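You operate a simulated robot arm through the tools that you are given. There is no shell and no other tool. Be economical: measure what you need, move in short steps, check, and stop when the job is done.

Carry out the task below with a simulated two-armed robot. There is one attempt and no reset: what you move stays moved.

TASK
Set the rule's slider to the white tube's length and lock it.
Fine: it lies on the yellow trestle. Slider out to 50, tube along the rule, slider up till the tube meets the stop; tighten the thumb knob.

The check looks at the end state, three seconds after you hand in, the way a careful person would. Anything else that was tipped, shoved, dropped, spilled or broken makes it a failure.

THE ROBOT
Two 7-joint arms with fingered hands on one trunk, on a base that drives. Base frame: it is fixed to the floor where the robot stands at the start and does not move with it; the origin is under the middle of the robot, x ahead of it, y to its left, z up; the surface under the hand at the start is at about z = 800. Lengths are in mm, angles in rad, forces in N, time in s.
The left shoulder is at the start at [45, 104, 1094], the right one opposite. With the tool pointing down near the work surface each hand reaches from about 260 to 580 mm from the robot's upright axis, wherever it stands, measured 20 degrees to its own side. Places, roughly: bed along the rule [500, 200, 800]; clamp lever [500, 300, 900]; rule slider [500, 100, 800]; thumb knob [500, 100, 800]. Payload 2.4 kg a hand.
Tool frame (each hand has its own): the origin (TCP) lies between the finger pads and is the grasp point; the fingertips stand 17 mm ahead of it; z points along the fingers, y is the line along which they close. The gripper opens to 88 mm. The gripper's body begins 47 mm behind the TCP. The gripper is a hand of 2 fingers: y runs from the thumb to the fingers, the wrist lies at [0, 0, -165] in the tool frame.
Orientation is that of the tool frame in the base frame, as a unit quaternion [x, y, z, w]. With the fingers straight down and closing along the base's y, the tool's x points along the base's -x, its y along +y and its z along -z.

THE INTERFACE
- The arms move only by the tool nudge_tool. It takes "left_deltas", "right_deltas" or both (then of equal length, played together; a hand with none holds still); each is a list of rows, each a list of 2 entries, a list of its own where there are three numbers: the shift along the base's x, y, z in mm, then the turn, a rotation vector about the base's x, y, z in rad. In form: [[[x, y, z], [rx, ry, rz]], ...]. A call has 1 to 12 rows; each row shifts and turns the commanded pose from where the row before left it. Each row takes 0.2 s and may step no farther than 50 mm and 0.15 rad from the row before; otherwise, the whole call is refused. A pose out of reach is approached as far as the arm can. The call stops where the force on the tool passes 40 N (or 10 N more than at its start, if that is more) or the arm is blocked; 0.2 s more then pass. In this call time passes only in rows, and 0.2 s behind the last. It gives the time, the measured TCP pose, the force on the tool (base axes), the opening and the grip force at its end, in the units of the frame above (readings bear some noise), with the torque about the TCP (base axes, N m) and any sound that the robot's microphone picked up, and new pictures: "show" is both (left out), scene, wrist or none (wrist: the cameras of the hands that moved).
- Cameras (640 x 400 px; columns grow to the right, rows downward): "scene" is now at [119.1, -25.7, 1026]; the picture's right is [-0.28, -0.96, 0.00], its down [-0.06, 0.02, -1.00] and it looks along [0.96, -0.28, -0.06] (base axes); focal length 214 px, centre (320, 200). "left" rides on the left gripper at [-50, 3, -63] in its tool frame; the picture's right is [-0.06, -1.00, 0.00], its down [0.78, -0.05, -0.62] and it looks along [0.62, -0.04, 0.79] (tool axes); focal length 275 px, centre (320, 200). "right" rides on the right gripper at [50, 3, -63] in its tool frame; the picture's right is [-0.06, 1.00, 0.00], its down [-0.78, -0.05, -0.62] and it looks along [-0.62, -0.04, 0.79] (tool axes); focal length 275 px, centre (320, 200). There is no depth. A picture from a camera that has moved, and an enlarged one, comes with that camera's place and axes in the base frame and with its lens.
- lift_body(by): slides the trunk up (or, below 0, down) by that many mm; the arms and the scene camera ride with it, the base frame stays. It gives what a move gives, with no picture.
- steer(legs): drives the robot by 1 to 6 legs, each [ahead, left, turn to the left] in mm, mm and rad, along the robot's own axes; the way and the turn of a leg run together, so that a leg with both is an arc; at most 1500 mm and 3.142 rad a leg. The arms and the cameras ride along, it lands a little off, and it stops where it bumps. It gives what a move gives, and a new picture of the scene camera.
- set_fingers(finger1, thumb_bend, hand): sets how far each is bent, from 0 (flat) to 1 (curled in); at 0.3 the hand is open as for a grip, at 0.7 the pads meet at the TCP. One left out holds its place. A second passes; each finger stops where it meets its share of the squeeze, and holds until it gets a number again. It is the only way to open and close the hand. It gives what a move gives, with no picture; readings hold the bend of each and the force on the fingers (four entries, about 0 where the hand has none), thumb and palm.
- turn_head(pan, tilt): turns the head with the scene camera to pan (to the left, within 1.047 rad either way) and tilt (down, from -0.506 to 1.204), counted from straight ahead of the robot. It gives what a move gives, and a new picture of the scene camera.
- enlarge(camera, box): a new picture of the part [left, top, right, bottom] of that camera's present view, enlarged. No time passes.
- hand_in(): hands the job in; it is judged then, once.

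Work in short steps. Places have to be worked out from the pictures, the camera data and where the tool is seen: move nearer, look again, correct. Check each grasp and each placing, and mend what went wrong. You have 120 turns and 260 pictures in all, those below and enlarged ones among them. Open the grippers and draw the arms clear of the work before you hand the job in, unless the task says otherwise.

The tools are called after "Emit:" by a JSON object that holds its "fn" and its "kwargs". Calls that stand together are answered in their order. nudge_tool: Moves the arms, as the interface text tells. Its arguments: {"type":"object","properties":{"left_deltas":{"type":"array"},"right_deltas":{"type":"array"},"show":{"type":"string","enum":["both","scene","wrist","none"]}},"required":[]} The other tools are called the same way: lift_body (by) slides the trunk up or down; set_fingers (finger1, thumb_bend, hand) moves the fingers one by one; steer (legs) drives the base; turn_head (pan, tilt) turns the head that bears the scene camera; enlarge (camera, box) takes an enlarged picture of a part of a camera's view; hand_in () hands the job in.

At the start:

```text
time_s: 0.0
left_tcp_pos: [382.6, 150.8, 1084.4]
left_tcp_rot: [0.0, 1.0, 0.0, 0.0]
left_contact_force: [0.4, -0.3, -0.7]
left_wrist_torque: [-0.02, -0.01, 0.01]
left_grip_width: 88.0
left_grip_force: 0.1
left_shape: jaw
left_bend: [0.3, 0.3]
left_finger forces: [0.1, 0.1, 0.1, 0.0, 0.0, 0.0]
right_tcp_pos: [385.6, -171.7, 1082.9]
right_tcp_rot: [0.0, 1.0, -0.001, 0.0]
right_contact_force: [-1.0, 0.0, -0.6]
right_wrist_torque: [-0.02, -0.01, 0.01]
right_grip_width: 87.6
right_grip_force: 0.1
right_shape: jaw
right_bend: [0.3, 0.3]
right_finger forces: [0.1, 0.1, 0.1, 0.1, 0.0, 0.0]
trunk travel left (down, up): [-325.0, 525.0]
robot x, y, heading: [-4.2, -1.3, 0.001]
head pan, tilt: [-0.288, 0.063]
```

scene: 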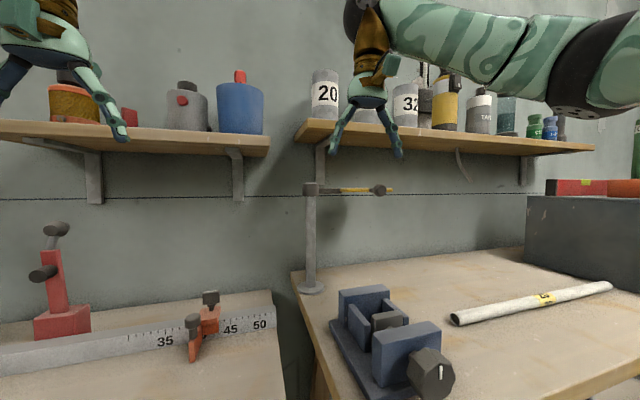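
right: 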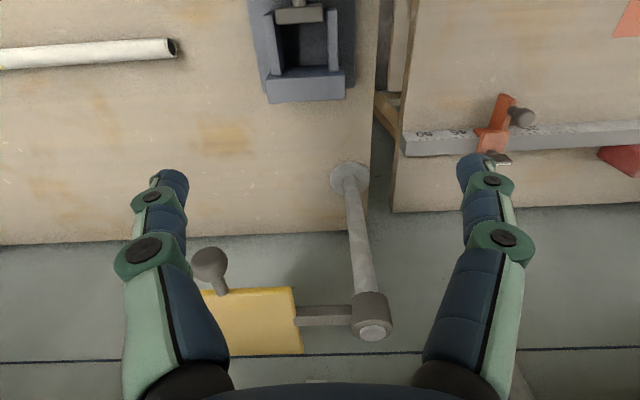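
left: 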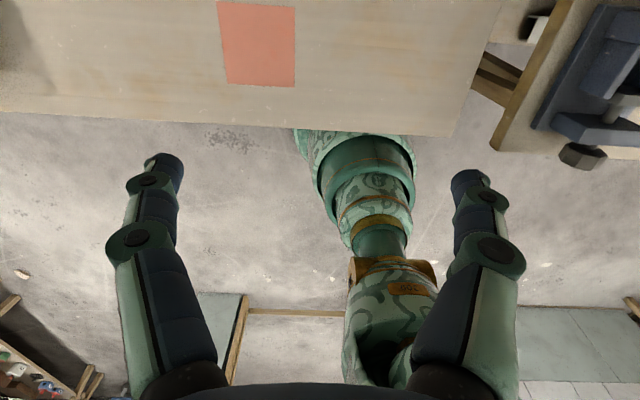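

The scene shows the rule with slider to the left and a white tube on the right bench, but the task's tube lies on a yellow trestle. I look around with the head first.

Emit:
{"fn": "turn_head", "kwargs": {"pan": 0.5, "tilt": 0.5}}

Emit:
{"fn": "turn_head", "kwargs": {"pan": -1.0, "tilt": 0.4}}

Emit:
{"fn": "turn_head", "kwargs": {"pan": 1.04, "tilt": 0.4}}

```text
time_s: 1.1
left_tcp_pos: [383.7, 151.7, 1085.6]
left_tcp_rot: [0.0, 1.0, 0.0, 0.0]
left_contact_force: [-0.4, -0.1, 0.1]
left_wrist_torque: [-0.03, -0.01, 0.0]
left_grip_width: 87.8
left_grip_force: 0.0
left_shape: jaw
left_bend: [0.3, 0.3]
left_finger forces: [0.1, 0.0, 0.0, 0.0, 0.0, 0.0]
right_tcp_pos: [385.4, -170.5, 1082.8]
right_tcp_rot: [0.001, 1.0, -0.001, 0.0]
right_contact_force: [-0.7, 0.0, -1.2]
right_wrist_torque: [0.0, -0.01, 0.01]
right_grip_width: 88.0
right_grip_force: 0.1
right_shape: jaw
right_bend: [0.3, 0.3]
right_finger forces: [0.1, 0.0, 0.0, 0.0, 0.0, 0.0]
trunk travel left (down, up): [-325.0, 525.0]
robot x, y, heading: [1.5, -0.5, -0.003]
head pan, tilt: [0.499, 0.499]
camera scene: at [111.4, 43.8, 985.6], right [0.48, -0.88, 0.0], down [-0.42, -0.23, -0.88], along [0.77, 0.42, -0.48], focal length 214 px, centre (320, 200)
```

scene: 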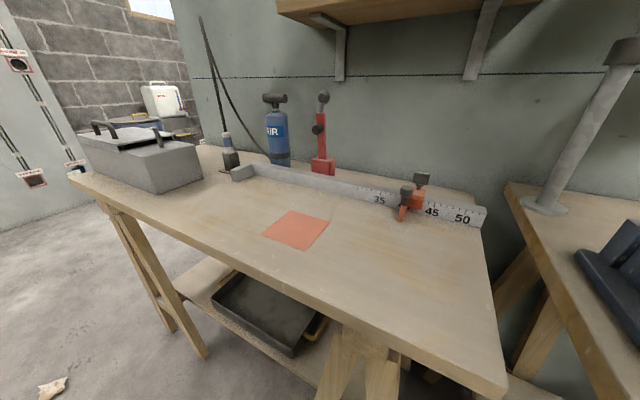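

```text
time_s: 2.7
left_tcp_pos: [382.5, 150.4, 1086.4]
left_tcp_rot: [0.0, 1.0, 0.0, 0.0]
left_contact_force: [-0.3, 0.0, -0.1]
left_wrist_torque: [-0.01, 0.03, -0.02]
left_grip_width: 87.8
left_grip_force: 0.0
left_shape: jaw
left_bend: [0.3, 0.3]
left_finger forces: [0.1, 0.0, 0.0, 0.1, 0.0, 0.0]
right_tcp_pos: [385.6, -170.9, 1082.2]
right_tcp_rot: [0.0, 1.0, -0.001, 0.0]
right_contact_force: [0.1, 0.4, 0.4]
right_wrist_torque: [-0.02, -0.03, 0.0]
right_grip_width: 87.9
right_grip_force: 0.1
right_shape: jaw
right_bend: [0.3, 0.3]
right_finger forces: [0.1, 0.0, 0.1, 0.0, 0.1, 0.0]
trunk travel left (down, up): [-325.0, 525.0]
robot x, y, heading: [6.0, 0.6, 0.001]
head pan, tilt: [-1.0, 0.4]
camera scene: at [81.6, -77.6, 994.7], right [-0.84, -0.54, 0.0], down [-0.21, 0.33, -0.92], along [0.5, -0.77, -0.39], focal length 214 px, centre (320, 200)
```

scene: 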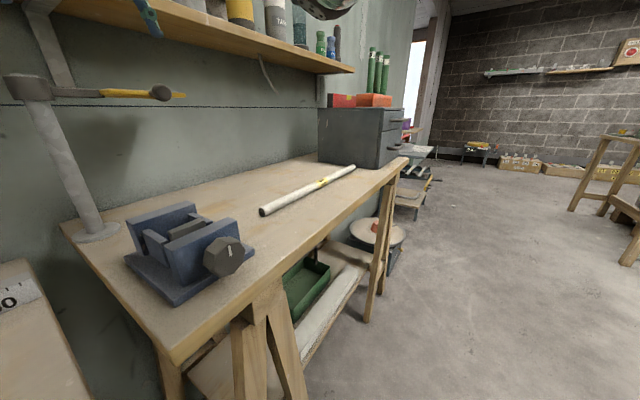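

```text
time_s: 4.7
left_tcp_pos: [383.1, 150.3, 1085.2]
left_tcp_rot: [0.001, 1.0, 0.0, 0.0]
left_contact_force: [0.8, 0.1, 0.4]
left_wrist_torque: [0.0, 0.0, 0.02]
left_grip_width: 88.1
left_grip_force: 0.1
left_shape: jaw
left_bend: [0.3, 0.3]
left_finger forces: [0.0, 0.1, 0.0, 0.1, 0.0, 0.0]
right_tcp_pos: [384.9, -170.6, 1083.0]
right_tcp_rot: [0.001, 1.0, -0.001, 0.0]
right_contact_force: [0.8, -1.0, -0.2]
right_wrist_torque: [0.0, 0.03, -0.01]
right_grip_width: 87.9
right_grip_force: 0.1
right_shape: jaw
right_bend: [0.3, 0.3]
right_finger forces: [0.0, 0.0, 0.0, 0.0, 0.0, 0.1]
trunk travel left (down, up): [-325.0, 525.0]
robot x, y, heading: [0.4, -1.4, 0.002]
head pan, tilt: [1.04, 0.4]
camera scene: at [78.4, 80.2, 994.7], right [0.86, -0.51, 0.0], down [-0.2, -0.34, -0.92], along [0.47, 0.79, -0.39], focal length 214 px, centre (320, 200)
```

scene: 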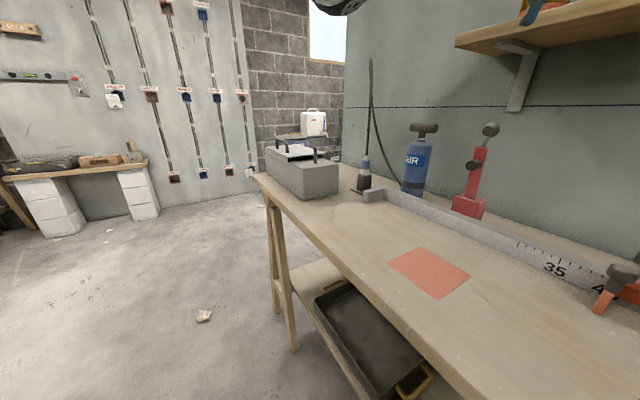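

No yellow trestle in front; the rule's zero stop is at its left end. I back away from the bench and turn around to look for the trestle.

Emit:
{"fn": "steer", "kwargs": {"legs": [[-400, 0, 0]]}}

Emit:
{"fn": "turn_head", "kwargs": {"pan": 0.0, "tilt": 0.2}}

Emit:
{"fn": "steer", "kwargs": {"legs": [[0, 0, 1.57]]}}

Emit:
{"fn": "steer", "kwargs": {"legs": [[0, 0, 1.57]]}}

Emit:
{"fn": "steer", "kwargs": {"legs": [[0, 0, 1.57]]}}

```text
time_s: 7.2
left_tcp_pos: [-25.8, 150.4, 1085.5]
left_tcp_rot: [0.0, 1.0, 0.0, 0.0]
left_contact_force: [0.6, 0.0, 0.1]
left_wrist_torque: [0.01, 0.04, -0.01]
left_grip_width: 88.1
left_grip_force: 0.1
left_shape: jaw
left_bend: [0.3, 0.3]
left_finger forces: [0.1, 0.0, 0.0, 0.0, 0.0, 0.1]
right_tcp_pos: [-23.6, -171.1, 1083.1]
right_tcp_rot: [-0.001, 1.0, -0.001, 0.0]
right_contact_force: [-0.8, 0.3, 0.1]
right_wrist_torque: [0.02, 0.01, -0.03]
right_grip_width: 88.1
right_grip_force: 0.1
right_shape: jaw
right_bend: [0.3, 0.3]
right_finger forces: [0.1, 0.1, 0.0, 0.0, 0.0, 0.0]
trunk travel left (down, up): [-325.0, 525.0]
robot x, y, heading: [-407.5, -3.1, 0.001]
head pan, tilt: [1.04, 0.4]
camera scene: at [-331.0, 80.2, 994.7], right [0.86, -0.51, 0.0], down [-0.2, -0.34, -0.92], along [0.47, 0.79, -0.39], focal length 214 px, centre (320, 200)
```

scene: 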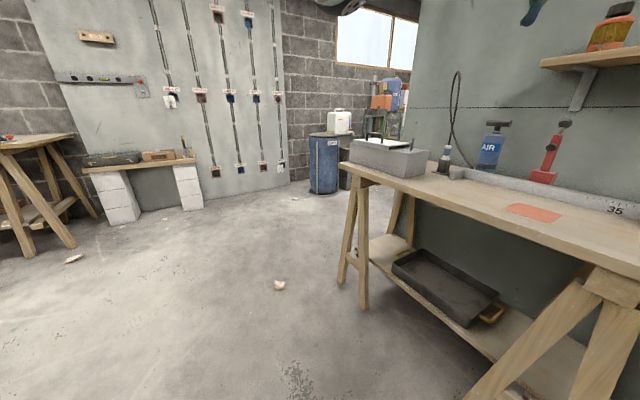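

```text
time_s: 8.5
left_tcp_pos: [-25.5, 151.4, 1085.7]
left_tcp_rot: [0.0, 1.0, 0.0, 0.0]
left_contact_force: [-0.2, -0.2, -0.3]
left_wrist_torque: [0.04, 0.0, 0.03]
left_grip_width: 87.7
left_grip_force: 0.0
left_shape: jaw
left_bend: [0.3, 0.3]
left_finger forces: [0.0, 0.1, 0.1, 0.1, 0.0, 0.0]
right_tcp_pos: [-23.7, -171.1, 1083.2]
right_tcp_rot: [-0.002, 1.0, 0.0, 0.0]
right_contact_force: [1.1, 0.7, 0.8]
right_wrist_torque: [-0.01, 0.0, -0.01]
right_grip_width: 87.8
right_grip_force: 0.0
right_shape: jaw
right_bend: [0.3, 0.3]
right_finger forces: [0.1, 0.0, 0.1, 0.1, 0.0, 0.0]
trunk travel left (down, up): [-325.0, 525.0]
robot x, y, heading: [-412.3, -1.0, -0.002]
head pan, tilt: [0.0, 0.201]
camera scene: at [-284.5, 0.4, 1013.2], right [0.0, -1.0, 0.0], down [-0.2, 0.0, -0.98], along [0.98, 0.0, -0.2], focal length 214 px, centre (320, 200)
```

scene: 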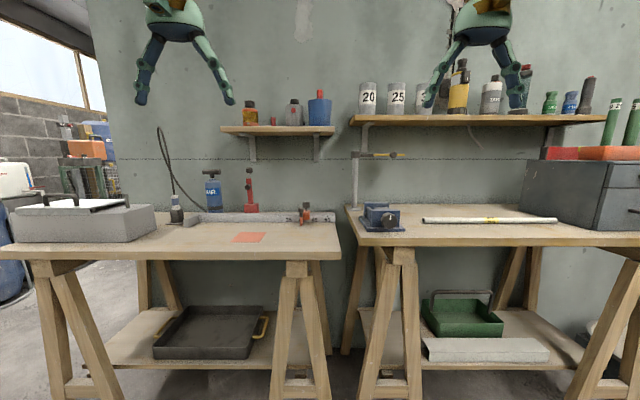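

```text
time_s: 12.7
left_tcp_pos: [-553.1, 385.7, 1085.8]
left_tcp_rot: [-0.699, 0.715, -0.001, 0.0]
left_contact_force: [-0.4, 0.1, -0.3]
left_wrist_torque: [-0.01, 0.0, 0.0]
left_grip_width: 88.2
left_grip_force: 0.2
left_shape: jaw
left_bend: [0.3, 0.3]
left_finger forces: [0.0, 0.1, 0.1, 0.0, 0.0, 0.1]
right_tcp_pos: [-231.2, 381.1, 1082.1]
right_tcp_rot: [-0.7, 0.714, -0.001, 0.001]
right_contact_force: [-0.2, -0.9, -0.4]
right_wrist_torque: [0.01, 0.01, 0.03]
right_grip_width: 87.8
right_grip_force: 0.0
right_shape: jaw
right_bend: [0.3, 0.3]
right_finger forces: [0.1, 0.0, 0.0, 0.1, 0.1, 0.0]
trunk travel left (down, up): [-325.0, 525.0]
robot x, y, heading: [-408.8, -1.3, 1.551]
head pan, tilt: [0.0, 0.201]
camera scene: at [-407.5, 125.8, 1013.2], right [1.0, -0.02, 0.0], down [0.0, -0.2, -0.98], along [0.02, 0.98, -0.2], focal length 214 px, centre (320, 200)
```

scene: 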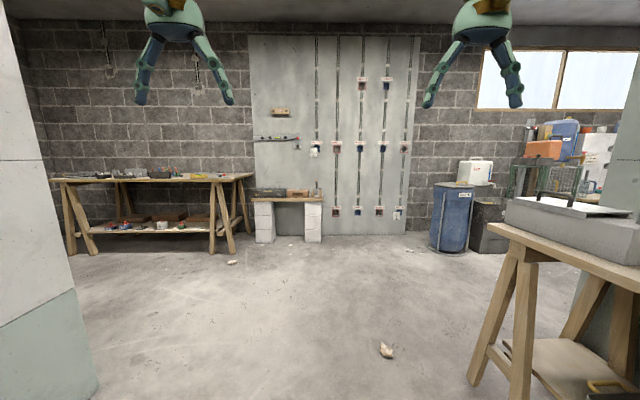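

```text
time_s: 16.9
left_tcp_pos: [-797.4, -137.9, 1085.9]
left_tcp_rot: [1.0, -0.017, 0.0, 0.0]
left_contact_force: [0.1, -0.6, 0.9]
left_wrist_torque: [-0.01, 0.01, -0.03]
left_grip_width: 88.0
left_grip_force: 0.0
left_shape: jaw
left_bend: [0.3, 0.3]
left_finger forces: [0.0, 0.1, 0.0, 0.1, 0.0, 0.1]
right_tcp_pos: [-788.5, 184.1, 1082.1]
right_tcp_rot: [1.0, -0.018, 0.0, -0.001]
right_contact_force: [-0.7, -0.6, -0.1]
right_wrist_torque: [0.02, -0.02, -0.01]
right_grip_width: 87.6
right_grip_force: 0.0
right_shape: jaw
right_bend: [0.3, 0.3]
right_finger forces: [0.0, 0.0, 0.1, 0.0, 0.1, 0.0]
trunk travel left (down, up): [-325.0, 525.0]
robot x, y, heading: [-409.2, 1.4, 3.104]
head pan, tilt: [0.0, 0.201]
camera scene: at [-535.6, 4.6, 1013.2], right [0.04, 1.0, 0.0], down [0.2, -0.01, -0.98], along [-0.98, 0.03, -0.2], focal length 214 px, centre (320, 200)
```

scene: 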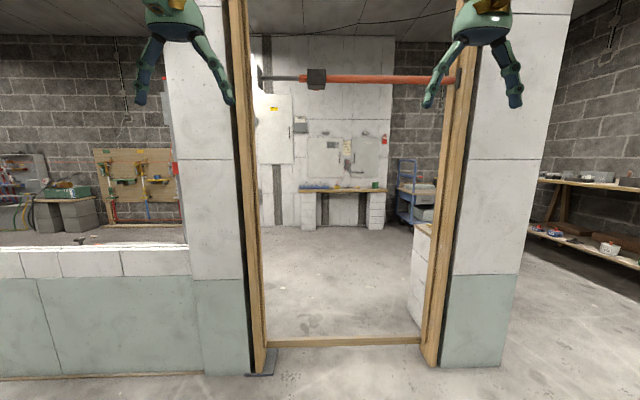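

```text
time_s: 21.1
left_tcp_pos: [-276.4, -390.2, 1086.5]
left_tcp_rot: [0.724, 0.69, 0.0, 0.0]
left_contact_force: [0.6, 0.9, 0.0]
left_wrist_torque: [0.04, -0.05, 0.01]
left_grip_width: 87.9
left_grip_force: 0.0
left_shape: jaw
left_bend: [0.3, 0.3]
left_finger forces: [0.1, 0.0, 0.0, 0.0, 0.0, 0.1]
right_tcp_pos: [-599.7, -376.6, 1081.9]
right_tcp_rot: [0.724, 0.69, -0.001, 0.0]
right_contact_force: [-0.6, -0.2, 0.2]
right_wrist_torque: [-0.01, 0.05, -0.02]
right_grip_width: 88.2
right_grip_force: 0.1
right_shape: jaw
right_bend: [0.3, 0.3]
right_finger forces: [0.1, 0.1, 0.0, 0.0, 0.1, 0.1]
trunk travel left (down, up): [-325.0, 525.0]
robot x, y, heading: [-407.6, -0.4, -1.623]
head pan, tilt: [0.0, 0.201]
camera scene: at [-416.0, -125.2, 1013.2], right [-1.0, 0.05, 0.0], down [0.01, 0.2, -0.98], along [-0.05, -0.98, -0.2], focal length 214 px, centre (320, 200)
```

scene: 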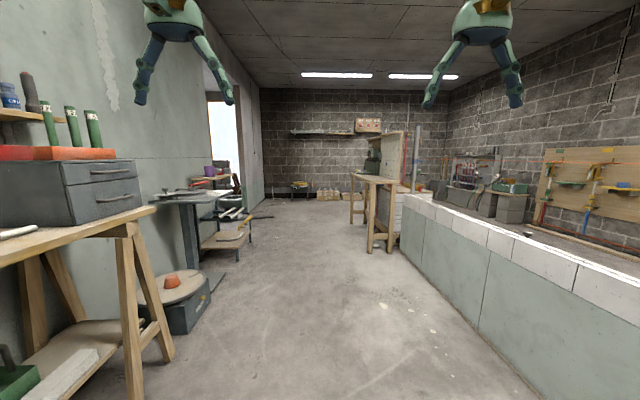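

There's something yellow in the far right area. I enlarge it.

Emit:
{"fn": "enlarge", "kwargs": {"camera": "scene", "box": [180, 150, 340, 250]}}

Emit:
{"fn": "enlarge", "kwargs": {"camera": "scene", "box": [420, 120, 640, 258]}}

```text
4.00 times, centred on (260, 200) of scene
camera zoom: at [-416.0, -125.2, 1013.2], right [-1.0, 0.05, 0.0], down [0.01, 0.2, -0.98], along [-0.05, -0.98, -0.2], focal length 858 px, centre (560, 200)
```

zoom: 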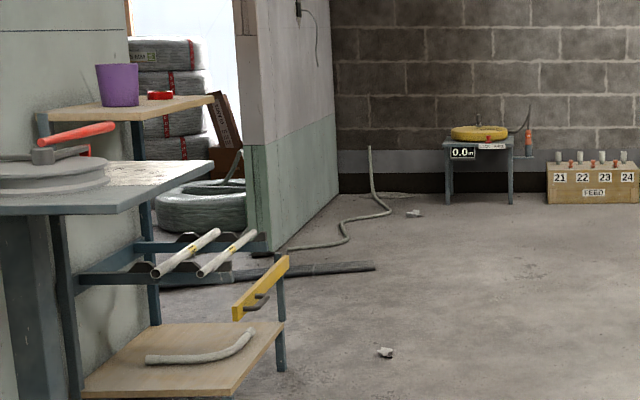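

```text
2.90 times, centred on (530, 189) of scene
camera zoom: at [-416.0, -125.2, 1013.2], right [-1.0, 0.05, 0.0], down [0.01, 0.2, -0.98], along [-0.05, -0.98, -0.2], focal length 622 px, centre (-289, 232)
```

zoom: 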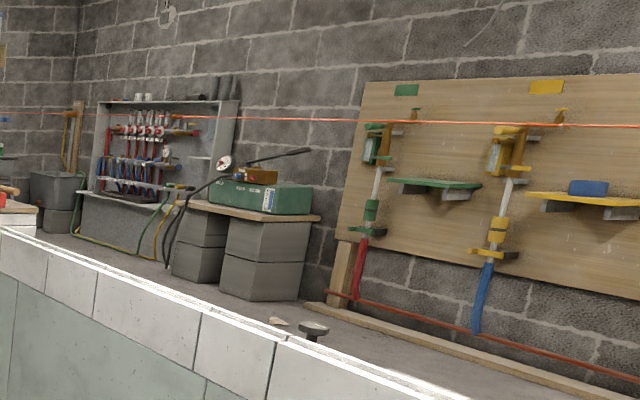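

A rack holds two more white tubes beside a yellow bar. I drive nearer to see what stands there.

Emit:
{"fn": "steer", "kwargs": {"legs": [[1300, -100, 0]]}}

Emit:
{"fn": "turn_head", "kwargs": {"pan": 0.5, "tilt": 0.3}}

```text
time_s: 27.6
left_tcp_pos: [-429.1, -1676.7, 1086.2]
left_tcp_rot: [0.721, 0.693, 0.0, 0.0]
left_contact_force: [-0.3, 0.5, 0.1]
left_wrist_torque: [0.02, 0.04, 0.03]
left_grip_width: 87.7
left_grip_force: 0.0
left_shape: jaw
left_bend: [0.3, 0.3]
left_finger forces: [0.0, 0.0, 0.0, 0.1, 0.0, 0.0]
right_tcp_pos: [-751.4, -1665.9, 1083.0]
right_tcp_rot: [0.721, 0.693, 0.0, -0.001]
right_contact_force: [-0.9, 0.5, -0.3]
right_wrist_torque: [0.03, -0.02, -0.02]
right_grip_width: 88.0
right_grip_force: 0.0
right_shape: jaw
right_bend: [0.3, 0.3]
right_finger forces: [0.0, 0.1, 0.1, 0.1, 0.1, 0.1]
trunk travel left (down, up): [-325.0, 525.0]
robot x, y, heading: [-566.5, -1286.8, -1.61]
head pan, tilt: [0.0, 0.201]
camera scene: at [-570.7, -1413.9, 1013.2], right [-1.0, 0.04, 0.0], down [0.01, 0.2, -0.98], along [-0.04, -0.98, -0.2], focal length 214 px, centre (320, 200)
```

scene: 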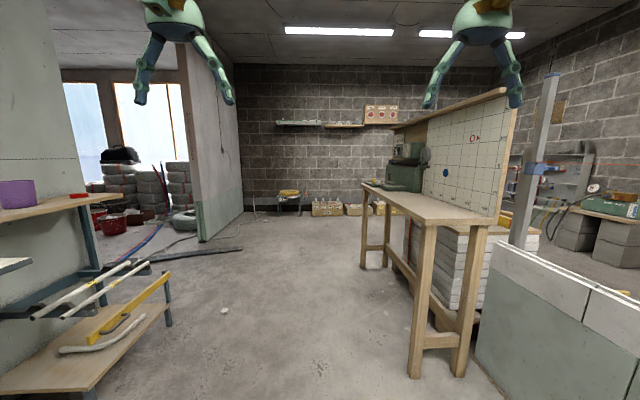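

```text
time_s: 28.5
left_tcp_pos: [-429.5, -1677.5, 1085.7]
left_tcp_rot: [0.721, 0.693, 0.0, 0.0]
left_contact_force: [-0.6, 0.2, 0.1]
left_wrist_torque: [0.01, -0.02, 0.05]
left_grip_width: 88.0
left_grip_force: 0.2
left_shape: jaw
left_bend: [0.3, 0.3]
left_finger forces: [0.0, 0.1, 0.1, 0.0, 0.0, 0.0]
right_tcp_pos: [-751.1, -1666.3, 1082.6]
right_tcp_rot: [0.721, 0.693, -0.001, 0.0]
right_contact_force: [-0.5, -0.1, -0.5]
right_wrist_torque: [-0.01, 0.01, -0.02]
right_grip_width: 88.0
right_grip_force: 0.0
right_shape: jaw
right_bend: [0.3, 0.3]
right_finger forces: [0.0, 0.0, 0.0, 0.0, 0.1, 0.0]
trunk travel left (down, up): [-325.0, 525.0]
robot x, y, heading: [-564.7, -1288.0, -1.614]
head pan, tilt: [0.499, 0.3]
camera scene: at [-525.6, -1404.4, 1003.9], right [-0.9, -0.44, 0.0], down [-0.13, 0.27, -0.96], along [0.42, -0.86, -0.3], focal length 214 px, centre (320, 200)
```

scene: 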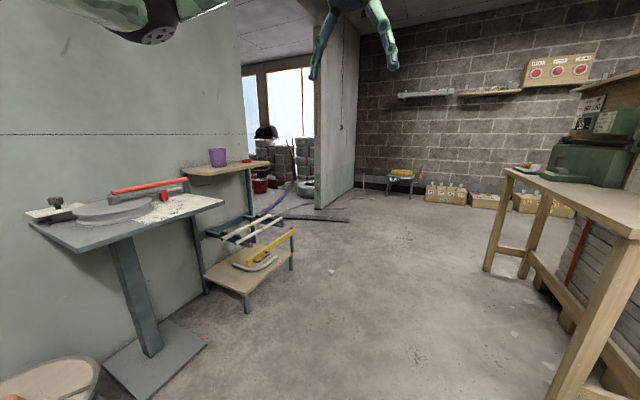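

No yellow trestle here yet. I pan the head to the right, over the low wall, and zoom at the far corners.

Emit:
{"fn": "turn_head", "kwargs": {"pan": -0.9, "tilt": 0.15}}

Emit:
{"fn": "lift_body", "kwargs": {"by": 400}}

Emit:
{"fn": "turn_head", "kwargs": {"pan": -1.04, "tilt": 0.4}}

Emit:
{"fn": "turn_head", "kwargs": {"pan": 0.0, "tilt": 0.4}}

Emit:
{"fn": "turn_head", "kwargs": {"pan": 0.8, "tilt": 0.4}}

```text
time_s: 30.1
left_tcp_pos: [-428.7, -1677.6, 1085.8]
left_tcp_rot: [0.721, 0.693, 0.0, 0.0]
left_contact_force: [0.4, -0.8, -0.7]
left_wrist_torque: [0.02, -0.01, 0.02]
left_grip_width: 88.0
left_grip_force: 0.0
left_shape: jaw
left_bend: [0.3, 0.3]
left_finger forces: [0.0, 0.1, 0.0, 0.0, 0.1, 0.0]
right_tcp_pos: [-751.3, -1665.5, 1082.1]
right_tcp_rot: [0.721, 0.693, -0.001, -0.001]
right_contact_force: [-0.7, 0.5, -0.6]
right_wrist_torque: [-0.01, 0.0, -0.01]
right_grip_width: 87.9
right_grip_force: 0.1
right_shape: jaw
right_bend: [0.3, 0.3]
right_finger forces: [0.1, 0.0, 0.0, 0.0, 0.1, 0.1]
trunk travel left (down, up): [-325.0, 525.0]
robot x, y, heading: [-564.7, -1289.7, -1.614]
head pan, tilt: [-0.901, 0.15]
camera scene: at [-613.3, -1401.6, 1012.3], right [-0.87, 0.5, 0.0], down [0.1, 0.18, -0.98], along [-0.49, -0.85, -0.21], focal length 214 px, centre (320, 200)
```

scene: 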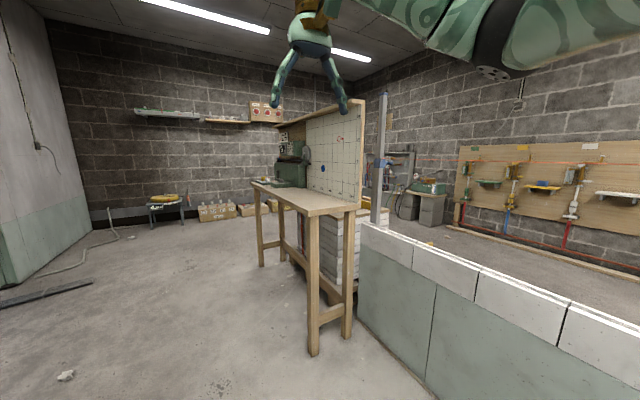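

```text
time_s: 33.9
left_tcp_pos: [-429.3, -1678.0, 1484.7]
left_tcp_rot: [0.722, 0.692, 0.0, 0.0]
left_contact_force: [0.6, -0.4, 0.4]
left_wrist_torque: [0.02, -0.02, -0.02]
left_grip_width: 87.7
left_grip_force: 0.0
left_shape: jaw
left_bend: [0.3, 0.3]
left_finger forces: [0.0, 0.0, 0.1, 0.0, 0.0, 0.1]
right_tcp_pos: [-751.0, -1665.8, 1482.8]
right_tcp_rot: [0.722, 0.692, -0.001, -0.002]
right_contact_force: [0.1, 0.0, 0.2]
right_wrist_torque: [0.02, -0.03, 0.0]
right_grip_width: 87.8
right_grip_force: 0.1
right_shape: jaw
right_bend: [0.3, 0.3]
right_finger forces: [0.0, 0.1, 0.1, 0.0, 0.0, 0.1]
trunk travel left (down, up): [-725.0, 125.0]
robot x, y, heading: [-565.6, -1291.4, -1.609]
head pan, tilt: [-0.901, 0.15]
```

```text
time_s: 34.7
left_tcp_pos: [-428.6, -1677.6, 1485.0]
left_tcp_rot: [0.722, 0.692, -0.001, -0.001]
left_contact_force: [0.4, 0.5, 0.5]
left_wrist_torque: [0.01, 0.02, -0.03]
left_grip_width: 87.9
left_grip_force: 0.0
left_shape: jaw
left_bend: [0.3, 0.3]
left_finger forces: [0.0, 0.0, 0.0, 0.0, 0.0, 0.1]
right_tcp_pos: [-750.5, -1666.3, 1482.1]
right_tcp_rot: [0.721, 0.693, -0.001, -0.001]
right_contact_force: [0.1, 0.7, -0.4]
right_wrist_torque: [0.0, 0.02, 0.07]
right_grip_width: 87.9
right_grip_force: 0.0
right_shape: jaw
right_bend: [0.3, 0.3]
right_finger forces: [0.0, 0.0, 0.0, 0.0, 0.0, 0.0]
trunk travel left (down, up): [-725.0, 125.0]
robot x, y, heading: [-563.3, -1287.8, -1.606]
head pan, tilt: [-1.04, 0.4]
camera scene: at [-648.3, -1358.5, 1396.3], right [-0.47, 0.88, 0.0], down [0.34, 0.18, -0.92], along [-0.81, -0.43, -0.39], focal length 214 px, centre (320, 200)
```

scene: 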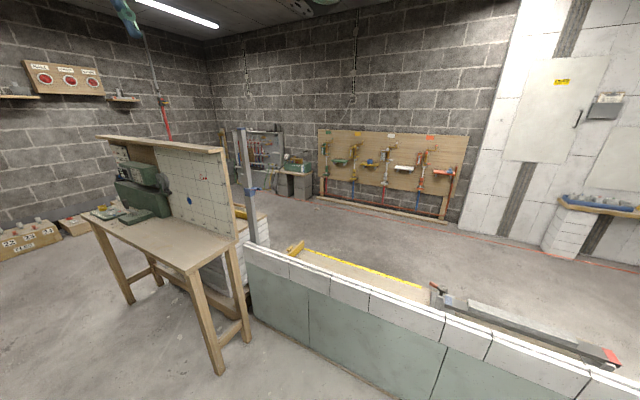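

```text
time_s: 36.0
left_tcp_pos: [-429.3, -1676.9, 1485.4]
left_tcp_rot: [0.721, 0.693, -0.001, 0.0]
left_contact_force: [0.3, 0.7, -0.1]
left_wrist_torque: [0.02, 0.01, 0.04]
left_grip_width: 88.2
left_grip_force: 0.1
left_shape: jaw
left_bend: [0.3, 0.3]
left_finger forces: [0.0, 0.0, 0.0, 0.0, 0.0, 0.0]
right_tcp_pos: [-752.0, -1665.1, 1482.2]
right_tcp_rot: [0.721, 0.693, -0.001, 0.0]
right_contact_force: [-0.2, -0.1, -0.7]
right_wrist_torque: [-0.03, -0.01, 0.01]
right_grip_width: 88.0
right_grip_force: 0.1
right_shape: jaw
right_bend: [0.3, 0.3]
right_finger forces: [0.0, 0.1, 0.0, 0.0, 0.0, 0.0]
trunk travel left (down, up): [-725.0, 125.0]
robot x, y, heading: [-563.8, -1288.1, -1.616]
head pan, tilt: [0.0, 0.4]
camera scene: at [-570.5, -1407.3, 1396.3], right [-1.0, 0.04, 0.0], down [0.02, 0.39, -0.92], along [-0.04, -0.92, -0.39], focal length 214 px, centre (320, 200)
```

scene: 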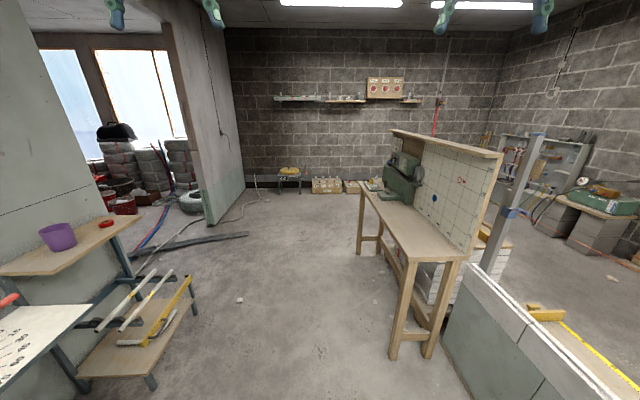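

```text
time_s: 37.1
left_tcp_pos: [-429.8, -1677.8, 1486.4]
left_tcp_rot: [0.721, 0.693, 0.0, -0.001]
left_contact_force: [-0.6, -0.1, 0.9]
left_wrist_torque: [-0.01, 0.02, 0.0]
left_grip_width: 87.5
left_grip_force: 0.0
left_shape: jaw
left_bend: [0.3, 0.3]
left_finger forces: [0.0, 0.1, 0.0, 0.0, 0.0, 0.0]
right_tcp_pos: [-751.4, -1666.4, 1482.7]
right_tcp_rot: [0.721, 0.693, 0.0, -0.001]
right_contact_force: [0.1, 0.2, 0.2]
right_wrist_torque: [0.0, 0.0, 0.02]
right_grip_width: 87.8
right_grip_force: 0.0
right_shape: jaw
right_bend: [0.3, 0.3]
right_finger forces: [0.1, 0.1, 0.0, 0.0, 0.0, 0.1]
trunk travel left (down, up): [-725.0, 125.0]
robot x, y, heading: [-565.4, -1288.4, -1.607]
head pan, tilt: [0.799, 0.4]
camera scene: at [-503.0, -1382.0, 1396.3], right [-0.73, -0.69, 0.0], down [-0.27, 0.28, -0.92], along [0.63, -0.67, -0.39], focal length 214 px, centre (320, 200)
```

scene: 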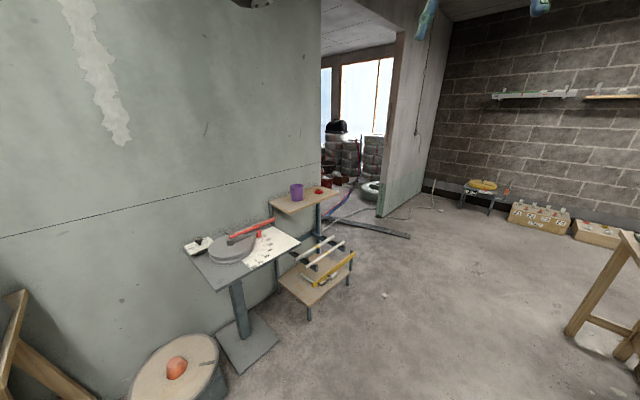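

Nothing here. I return and examine the other half of the hall (+y side) from the raised camera.

Emit:
{"fn": "steer", "kwargs": {"legs": [[-1300, 60, 0], [0, 0, 3.14]]}}

Emit:
{"fn": "turn_head", "kwargs": {"pan": 0.0, "tilt": 0.35}}

Emit:
{"fn": "enlarge", "kwargs": {"camera": "scene", "box": [0, 100, 320, 300]}}

Emit:
{"fn": "turn_head", "kwargs": {"pan": 0.9, "tilt": 0.35}}

Emit:
{"fn": "turn_head", "kwargs": {"pan": -0.9, "tilt": 0.45}}

```text
time_s: 51.0
left_tcp_pos: [-604.9, 377.6, 1485.0]
left_tcp_rot: [0.708, -0.707, 0.0, 0.0]
left_contact_force: [-0.9, 0.0, 0.1]
left_wrist_torque: [0.01, 0.01, -0.02]
left_grip_width: 87.8
left_grip_force: 0.1
left_shape: jaw
left_bend: [0.3, 0.3]
left_finger forces: [0.0, 0.1, 0.1, 0.0, 0.1, 0.0]
right_tcp_pos: [-282.6, 380.9, 1482.1]
right_tcp_rot: [0.709, -0.706, 0.001, 0.0]
right_contact_force: [0.9, 0.6, 0.2]
right_wrist_torque: [-0.02, 0.03, 0.01]
right_grip_width: 88.0
right_grip_force: 0.0
right_shape: jaw
right_bend: [0.3, 0.3]
right_finger forces: [0.0, 0.0, 0.1, 0.0, 0.0, 0.1]
trunk travel left (down, up): [-725.0, 125.0]
robot x, y, heading: [-450.3, -7.2, 1.576]
head pan, tilt: [0.799, 0.4]
camera scene: at [-520.8, 86.4, 1396.3], right [0.69, 0.72, 0.0], down [0.28, -0.27, -0.92], along [-0.66, 0.64, -0.39], focal length 214 px, centre (320, 200)
```

scene: 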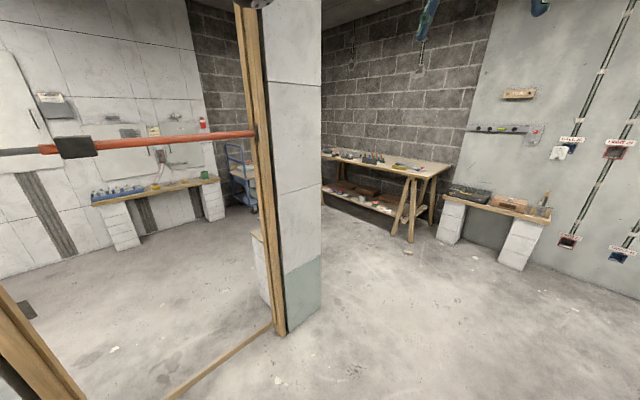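

```text
time_s: 52.1
left_tcp_pos: [-605.8, 378.4, 1485.2]
left_tcp_rot: [0.708, -0.706, 0.0, 0.0]
left_contact_force: [0.9, -0.1, 1.0]
left_wrist_torque: [-0.03, 0.03, 0.0]
left_grip_width: 87.8
left_grip_force: 0.0
left_shape: jaw
left_bend: [0.3, 0.3]
left_finger forces: [0.1, 0.0, 0.0, 0.0, 0.0, 0.1]
right_tcp_pos: [-283.0, 381.6, 1483.0]
right_tcp_rot: [0.709, -0.706, 0.0, 0.0]
right_contact_force: [-1.2, 0.1, -0.9]
right_wrist_torque: [0.03, 0.01, 0.01]
right_grip_width: 87.9
right_grip_force: 0.0
right_shape: jaw
right_bend: [0.3, 0.3]
right_finger forces: [0.0, 0.0, 0.0, 0.1, 0.1, 0.0]
trunk travel left (down, up): [-725.0, 125.0]
robot x, y, heading: [-459.8, -5.4, 1.578]
head pan, tilt: [0.0, 0.351]
camera scene: at [-454.5, 115.1, 1400.8], right [1.0, 0.0, 0.0], down [0.0, -0.34, -0.94], along [0.0, 0.94, -0.34], focal length 214 px, centre (320, 200)
```

scene: 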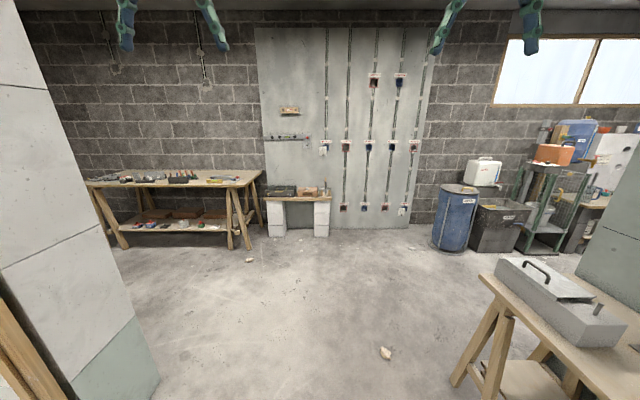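

```text
2.00 times, centred on (160, 200) of scene
camera zoom: at [-454.5, 115.1, 1400.8], right [1.0, 0.0, 0.0], down [0.0, -0.34, -0.94], along [0.0, 0.94, -0.34], focal length 429 px, centre (640, 200)
```

zoom: 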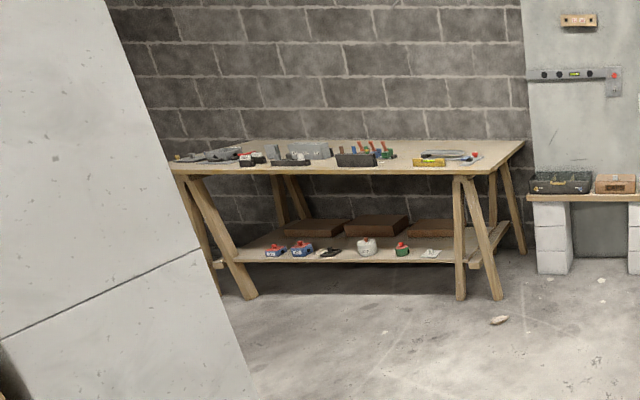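

```text
time_s: 53.3
left_tcp_pos: [-604.4, 378.7, 1485.5]
left_tcp_rot: [0.708, -0.706, 0.0, 0.0]
left_contact_force: [0.0, 0.8, 0.0]
left_wrist_torque: [0.0, 0.01, 0.0]
left_grip_width: 87.9
left_grip_force: 0.0
left_shape: jaw
left_bend: [0.3, 0.3]
left_finger forces: [0.0, 0.0, 0.0, 0.1, 0.1, 0.1]
right_tcp_pos: [-282.5, 381.4, 1482.4]
right_tcp_rot: [0.709, -0.705, 0.002, 0.0]
right_contact_force: [-1.5, 0.0, -0.6]
right_wrist_torque: [0.0, 0.04, 0.04]
right_grip_width: 87.7
right_grip_force: 0.0
right_shape: jaw
right_bend: [0.3, 0.3]
right_finger forces: [0.0, 0.0, 0.0, 0.0, 0.0, 0.0]
trunk travel left (down, up): [-725.0, 125.0]
robot x, y, heading: [-456.5, -4.3, 1.574]
head pan, tilt: [0.901, 0.351]
camera scene: at [-527.2, 79.7, 1400.8], right [0.62, 0.79, 0.0], down [0.27, -0.21, -0.94], along [-0.74, 0.58, -0.34], focal length 214 px, centre (320, 200)
```

scene: 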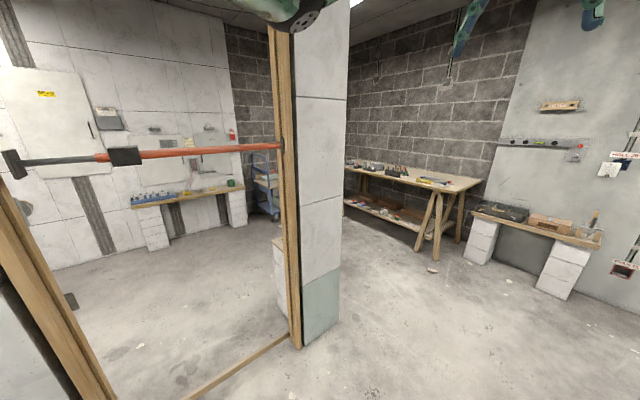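

```text
time_s: 55.1
left_tcp_pos: [-604.9, 378.9, 1485.3]
left_tcp_rot: [0.709, -0.706, 0.0, 0.001]
left_contact_force: [0.1, -0.1, 0.0]
left_wrist_torque: [-0.03, 0.02, 0.01]
left_grip_width: 87.8
left_grip_force: 0.1
left_shape: jaw
left_bend: [0.3, 0.3]
left_finger forces: [0.0, 0.0, 0.0, 0.1, 0.0, 0.0]
right_tcp_pos: [-283.3, 381.9, 1482.5]
right_tcp_rot: [0.709, -0.706, 0.0, -0.001]
right_contact_force: [-0.2, -0.2, -0.6]
right_wrist_torque: [0.01, 0.0, -0.01]
right_grip_width: 88.2
right_grip_force: 0.0
right_shape: jaw
right_bend: [0.3, 0.3]
right_finger forces: [0.1, 0.0, 0.0, 0.0, 0.0, 0.0]
trunk travel left (down, up): [-725.0, 125.0]
robot x, y, heading: [-449.5, -5.9, 1.574]
head pan, tilt: [-0.901, 0.45]
camera scene: at [-382.3, 79.3, 1391.6], right [0.62, -0.78, 0.0], down [-0.34, -0.27, -0.9], along [0.7, 0.56, -0.44], focal length 214 px, centre (320, 200)
```

scene: 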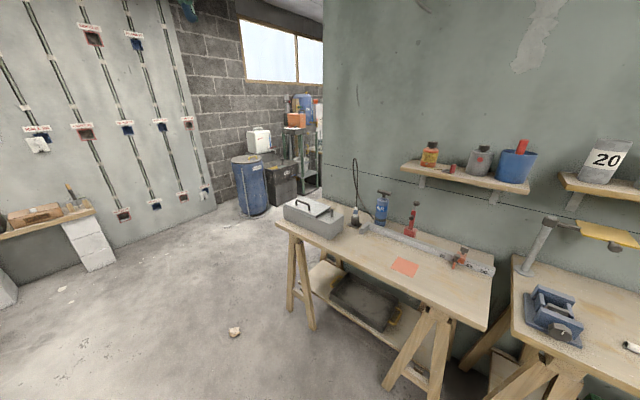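

No yellow trestle so far. I check the passage behind the green wall at the +y end by driving forward.

Emit:
{"fn": "steer", "kwargs": {"legs": [[1200, 100, 0]]}}

Emit:
{"fn": "turn_head", "kwargs": {"pan": 0.9, "tilt": 0.3}}

Emit:
{"fn": "steer", "kwargs": {"legs": [[0, 0, 1.57]]}}

```text
time_s: 61.2
left_tcp_pos: [-703.4, 1579.6, 1485.3]
left_tcp_rot: [-0.706, 0.708, 0.0, 0.0]
left_contact_force: [0.6, 0.4, -1.0]
left_wrist_torque: [-0.01, 0.01, 0.01]
left_grip_width: 87.8
left_grip_force: 0.0
left_shape: jaw
left_bend: [0.3, 0.3]
left_finger forces: [0.0, 0.0, 0.0, 0.0, 0.0, 0.0]
right_tcp_pos: [-380.8, 1579.8, 1482.0]
right_tcp_rot: [-0.707, 0.708, 0.0, 0.001]
right_contact_force: [-0.3, 1.1, -0.3]
right_wrist_torque: [0.01, -0.02, -0.01]
right_grip_width: 88.2
right_grip_force: 0.1
right_shape: jaw
right_bend: [0.3, 0.3]
right_finger forces: [0.0, 0.0, 0.0, 0.0, 0.1, 0.0]
trunk travel left (down, up): [-725.0, 125.0]
robot x, y, heading: [-549.1, 1195.3, 1.567]
head pan, tilt: [-0.901, 0.45]
camera scene: at [-481.8, 1279.3, 1391.6], right [0.62, -0.79, 0.0], down [-0.34, -0.27, -0.9], along [0.71, 0.56, -0.44], focal length 214 px, centre (320, 200)
```

scene: 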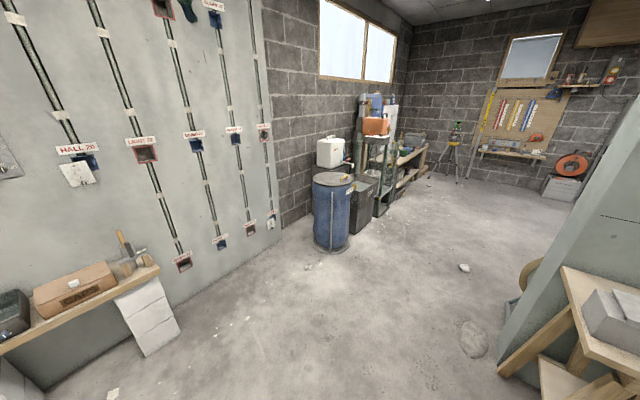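

```text
time_s: 63.0
left_tcp_pos: [-702.1, 1578.0, 1485.4]
left_tcp_rot: [-0.706, 0.708, 0.0, 0.0]
left_contact_force: [0.1, 0.2, -0.2]
left_wrist_torque: [-0.02, -0.01, 0.01]
left_grip_width: 88.0
left_grip_force: 0.0
left_shape: jaw
left_bend: [0.3, 0.3]
left_finger forces: [0.0, 0.0, 0.1, 0.0, 0.1, 0.1]
right_tcp_pos: [-381.0, 1579.9, 1482.4]
right_tcp_rot: [-0.707, 0.707, -0.001, 0.001]
right_contact_force: [-0.3, 0.2, -0.3]
right_wrist_torque: [0.06, 0.0, -0.01]
right_grip_width: 88.0
right_grip_force: 0.1
right_shape: jaw
right_bend: [0.3, 0.3]
right_finger forces: [0.0, 0.1, 0.1, 0.1, 0.0, 0.0]
trunk travel left (down, up): [-725.0, 125.0]
robot x, y, heading: [-551.1, 1190.7, 1.572]
head pan, tilt: [0.901, 0.3]
camera scene: at [-626.9, 1280.3, 1405.5], right [0.62, 0.78, 0.0], down [0.23, -0.18, -0.96], along [-0.75, 0.6, -0.3], focal length 214 px, centre (320, 200)
```

scene: 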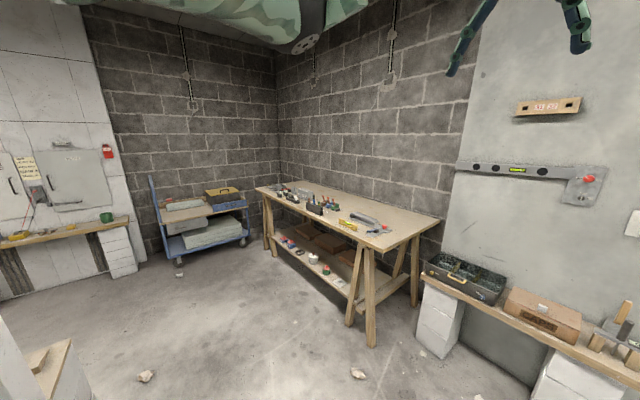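

```text
time_s: 67.3
left_tcp_pos: [-934.4, 1042.0, 1486.0]
left_tcp_rot: [1.0, 0.003, 0.0, 0.0]
left_contact_force: [-0.8, -1.0, 0.2]
left_wrist_torque: [0.0, 0.01, 0.0]
left_grip_width: 87.9
left_grip_force: 0.1
left_shape: jaw
left_bend: [0.3, 0.3]
left_finger forces: [0.0, 0.0, 0.0, 0.0, 0.0, 0.0]
right_tcp_pos: [-940.0, 1363.5, 1483.1]
right_tcp_rot: [1.0, 0.004, 0.0, -0.002]
right_contact_force: [-0.3, 0.8, -0.1]
right_wrist_torque: [0.0, -0.02, -0.02]
right_grip_width: 87.8
right_grip_force: 0.1
right_shape: jaw
right_bend: [0.3, 0.3]
right_finger forces: [0.0, 0.1, 0.0, 0.0, 0.0, 0.0]
trunk travel left (down, up): [-725.0, 125.0]
robot x, y, heading: [-556.6, 1195.5, -3.138]
head pan, tilt: [0.901, 0.3]
camera scene: at [-637.8, 1121.8, 1405.5], right [-0.79, 0.62, 0.0], down [0.18, 0.23, -0.96], along [-0.59, -0.75, -0.3], focal length 214 px, centre (320, 200)
```

scene: 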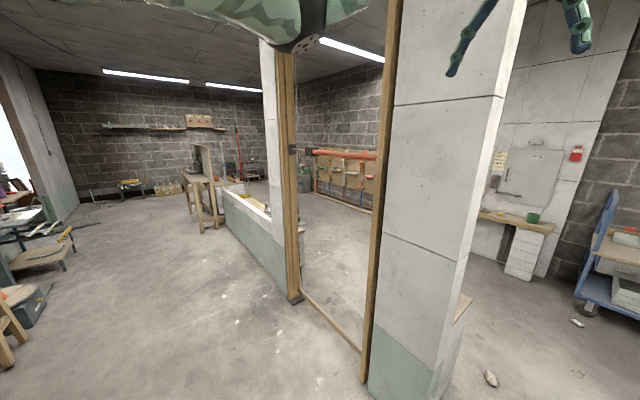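

No trestle in this part. I turn toward +x and go around past the end of the green wall for a look behind it.

Emit:
{"fn": "steer", "kwargs": {"legs": [[0, -400, 0], [0, 0, 3.14]]}}

Emit:
{"fn": "turn_head", "kwargs": {"pan": -0.3, "tilt": 0.3}}

Emit:
{"fn": "steer", "kwargs": {"legs": [[1100, 200, 0]]}}

Emit:
{"fn": "turn_head", "kwargs": {"pan": -0.9, "tilt": 0.3}}

```text
time_s: 77.3
left_tcp_pos: [-186.6, 1785.5, 1485.0]
left_tcp_rot: [-0.038, 0.999, 0.0, 0.0]
left_contact_force: [-0.6, 0.0, -0.5]
left_wrist_torque: [-0.02, 0.01, -0.01]
left_grip_width: 87.4
left_grip_force: 0.1
left_shape: jaw
left_bend: [0.3, 0.3]
left_finger forces: [0.0, 0.1, 0.1, 0.0, 0.0, 0.0]
right_tcp_pos: [-159.6, 1463.8, 1483.2]
right_tcp_rot: [-0.04, 0.999, -0.001, 0.0]
right_contact_force: [0.1, 0.2, 0.3]
right_wrist_torque: [-0.03, 0.01, -0.02]
right_grip_width: 87.9
right_grip_force: 0.0
right_shape: jaw
right_bend: [0.3, 0.3]
right_finger forces: [0.0, 0.1, 0.0, 0.0, 0.0, 0.1]
trunk travel left (down, up): [-725.0, 125.0]
robot x, y, heading: [-555.4, 1604.3, 0.075]
head pan, tilt: [0.901, 0.3]
camera scene: at [-479.0, 1684.7, 1405.5], right [0.83, -0.56, 0.0], down [-0.17, -0.25, -0.96], along [0.53, 0.79, -0.3], focal length 214 px, centre (320, 200)
```

scene: 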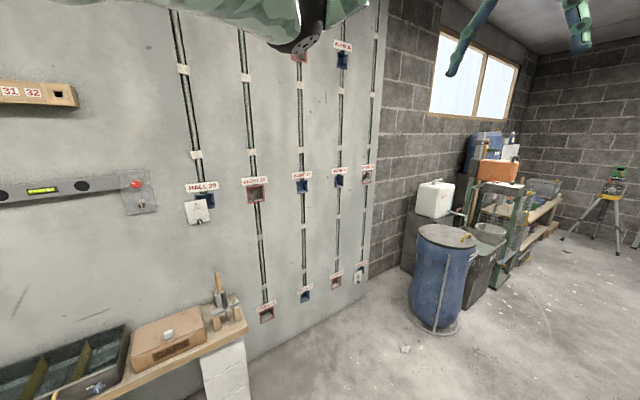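

```text
time_s: 78.7
left_tcp_pos: [-187.0, 1784.1, 1486.2]
left_tcp_rot: [-0.039, 0.999, 0.0, 0.0]
left_contact_force: [-0.2, 0.0, 0.1]
left_wrist_torque: [0.05, 0.0, 0.02]
left_grip_width: 87.8
left_grip_force: 0.1
left_shape: jaw
left_bend: [0.3, 0.3]
left_finger forces: [0.0, 0.0, 0.0, 0.1, 0.1, 0.1]
right_tcp_pos: [-158.8, 1464.7, 1482.3]
right_tcp_rot: [-0.041, 0.999, -0.001, 0.0]
right_contact_force: [-0.4, -0.6, 0.0]
right_wrist_torque: [-0.01, -0.02, -0.02]
right_grip_width: 87.8
right_grip_force: 0.1
right_shape: jaw
right_bend: [0.3, 0.3]
right_finger forces: [0.1, 0.1, 0.0, 0.0, 0.0, 0.1]
trunk travel left (down, up): [-725.0, 125.0]
robot x, y, heading: [-554.3, 1602.4, 0.079]
head pan, tilt: [-0.3, 0.3]
camera scene: at [-440.0, 1586.7, 1405.5], right [-0.22, -0.98, 0.0], down [-0.29, 0.06, -0.96], along [0.93, -0.21, -0.3], focal length 214 px, centre (320, 200)
```

scene: 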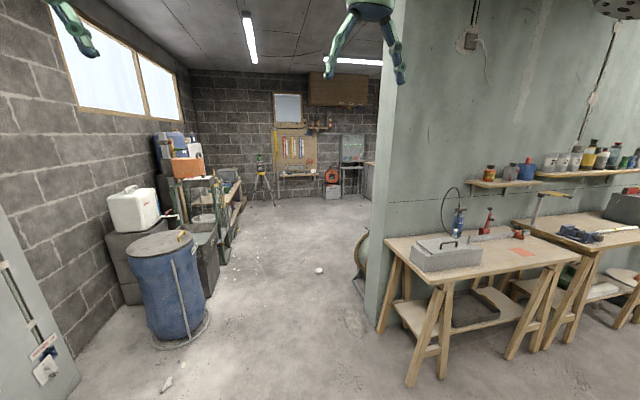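

```text
time_s: 84.4
left_tcp_pos: [900.4, 2059.4, 1484.6]
left_tcp_rot: [-0.034, 0.999, 0.0, 0.0]
left_contact_force: [-0.3, 1.1, -0.8]
left_wrist_torque: [0.02, 0.03, 0.03]
left_grip_width: 87.9
left_grip_force: 0.1
left_shape: jaw
left_bend: [0.3, 0.3]
left_finger forces: [0.0, 0.0, 0.0, 0.0, 0.0, 0.0]
right_tcp_pos: [923.2, 1737.9, 1482.0]
right_tcp_rot: [-0.034, 0.999, 0.0, 0.0]
right_contact_force: [0.3, -0.3, 0.2]
right_wrist_torque: [-0.02, -0.01, 0.01]
right_grip_width: 87.6
right_grip_force: 0.0
right_shape: jaw
right_bend: [0.3, 0.3]
right_finger forces: [0.0, 0.1, 0.0, 0.0, 0.0, 0.0]
trunk travel left (down, up): [-725.0, 125.0]
robot x, y, heading: [529.7, 1883.8, 0.074]
head pan, tilt: [-0.3, 0.3]
camera scene: at [643.6, 1863.2, 1405.5], right [-0.23, -0.97, 0.0], down [-0.29, 0.07, -0.96], along [0.93, -0.22, -0.3], focal length 214 px, centre (320, 200)
```

scene: 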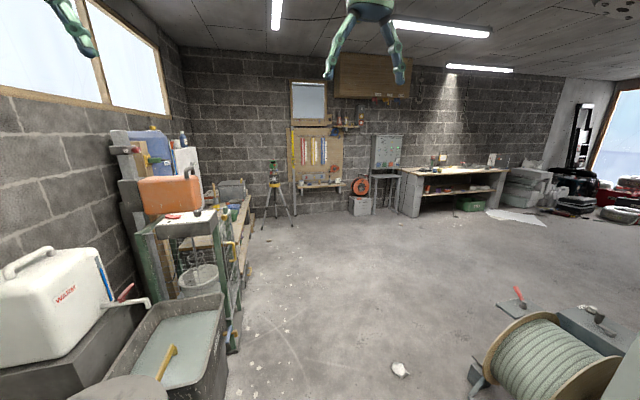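

```text
time_s: 85.4
left_tcp_pos: [899.8, 2059.8, 1485.4]
left_tcp_rot: [-0.034, 0.999, 0.0, 0.001]
left_contact_force: [-0.8, 0.1, 0.0]
left_wrist_torque: [0.03, 0.01, 0.01]
left_grip_width: 87.8
left_grip_force: 0.1
left_shape: jaw
left_bend: [0.3, 0.3]
left_finger forces: [0.1, 0.0, 0.1, 0.0, 0.0, 0.0]
right_tcp_pos: [922.6, 1737.2, 1482.5]
right_tcp_rot: [-0.035, 0.999, -0.001, 0.001]
right_contact_force: [0.4, 0.6, 0.2]
right_wrist_torque: [0.0, 0.02, 0.0]
right_grip_width: 88.1
right_grip_force: 0.1
right_shape: jaw
right_bend: [0.3, 0.3]
right_finger forces: [0.1, 0.0, 0.0, 0.0, 0.0, 0.0]
trunk travel left (down, up): [-725.0, 125.0]
robot x, y, heading: [529.7, 1882.8, 0.067]
head pan, tilt: [-0.901, 0.3]
camera scene: at [615.4, 1815.6, 1405.5], right [-0.74, -0.67, 0.0], down [-0.2, 0.22, -0.96], along [0.64, -0.71, -0.3], focal length 214 px, centre (320, 200)
```

scene: 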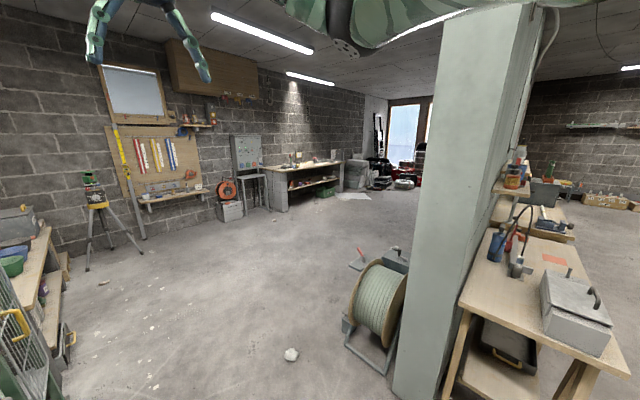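

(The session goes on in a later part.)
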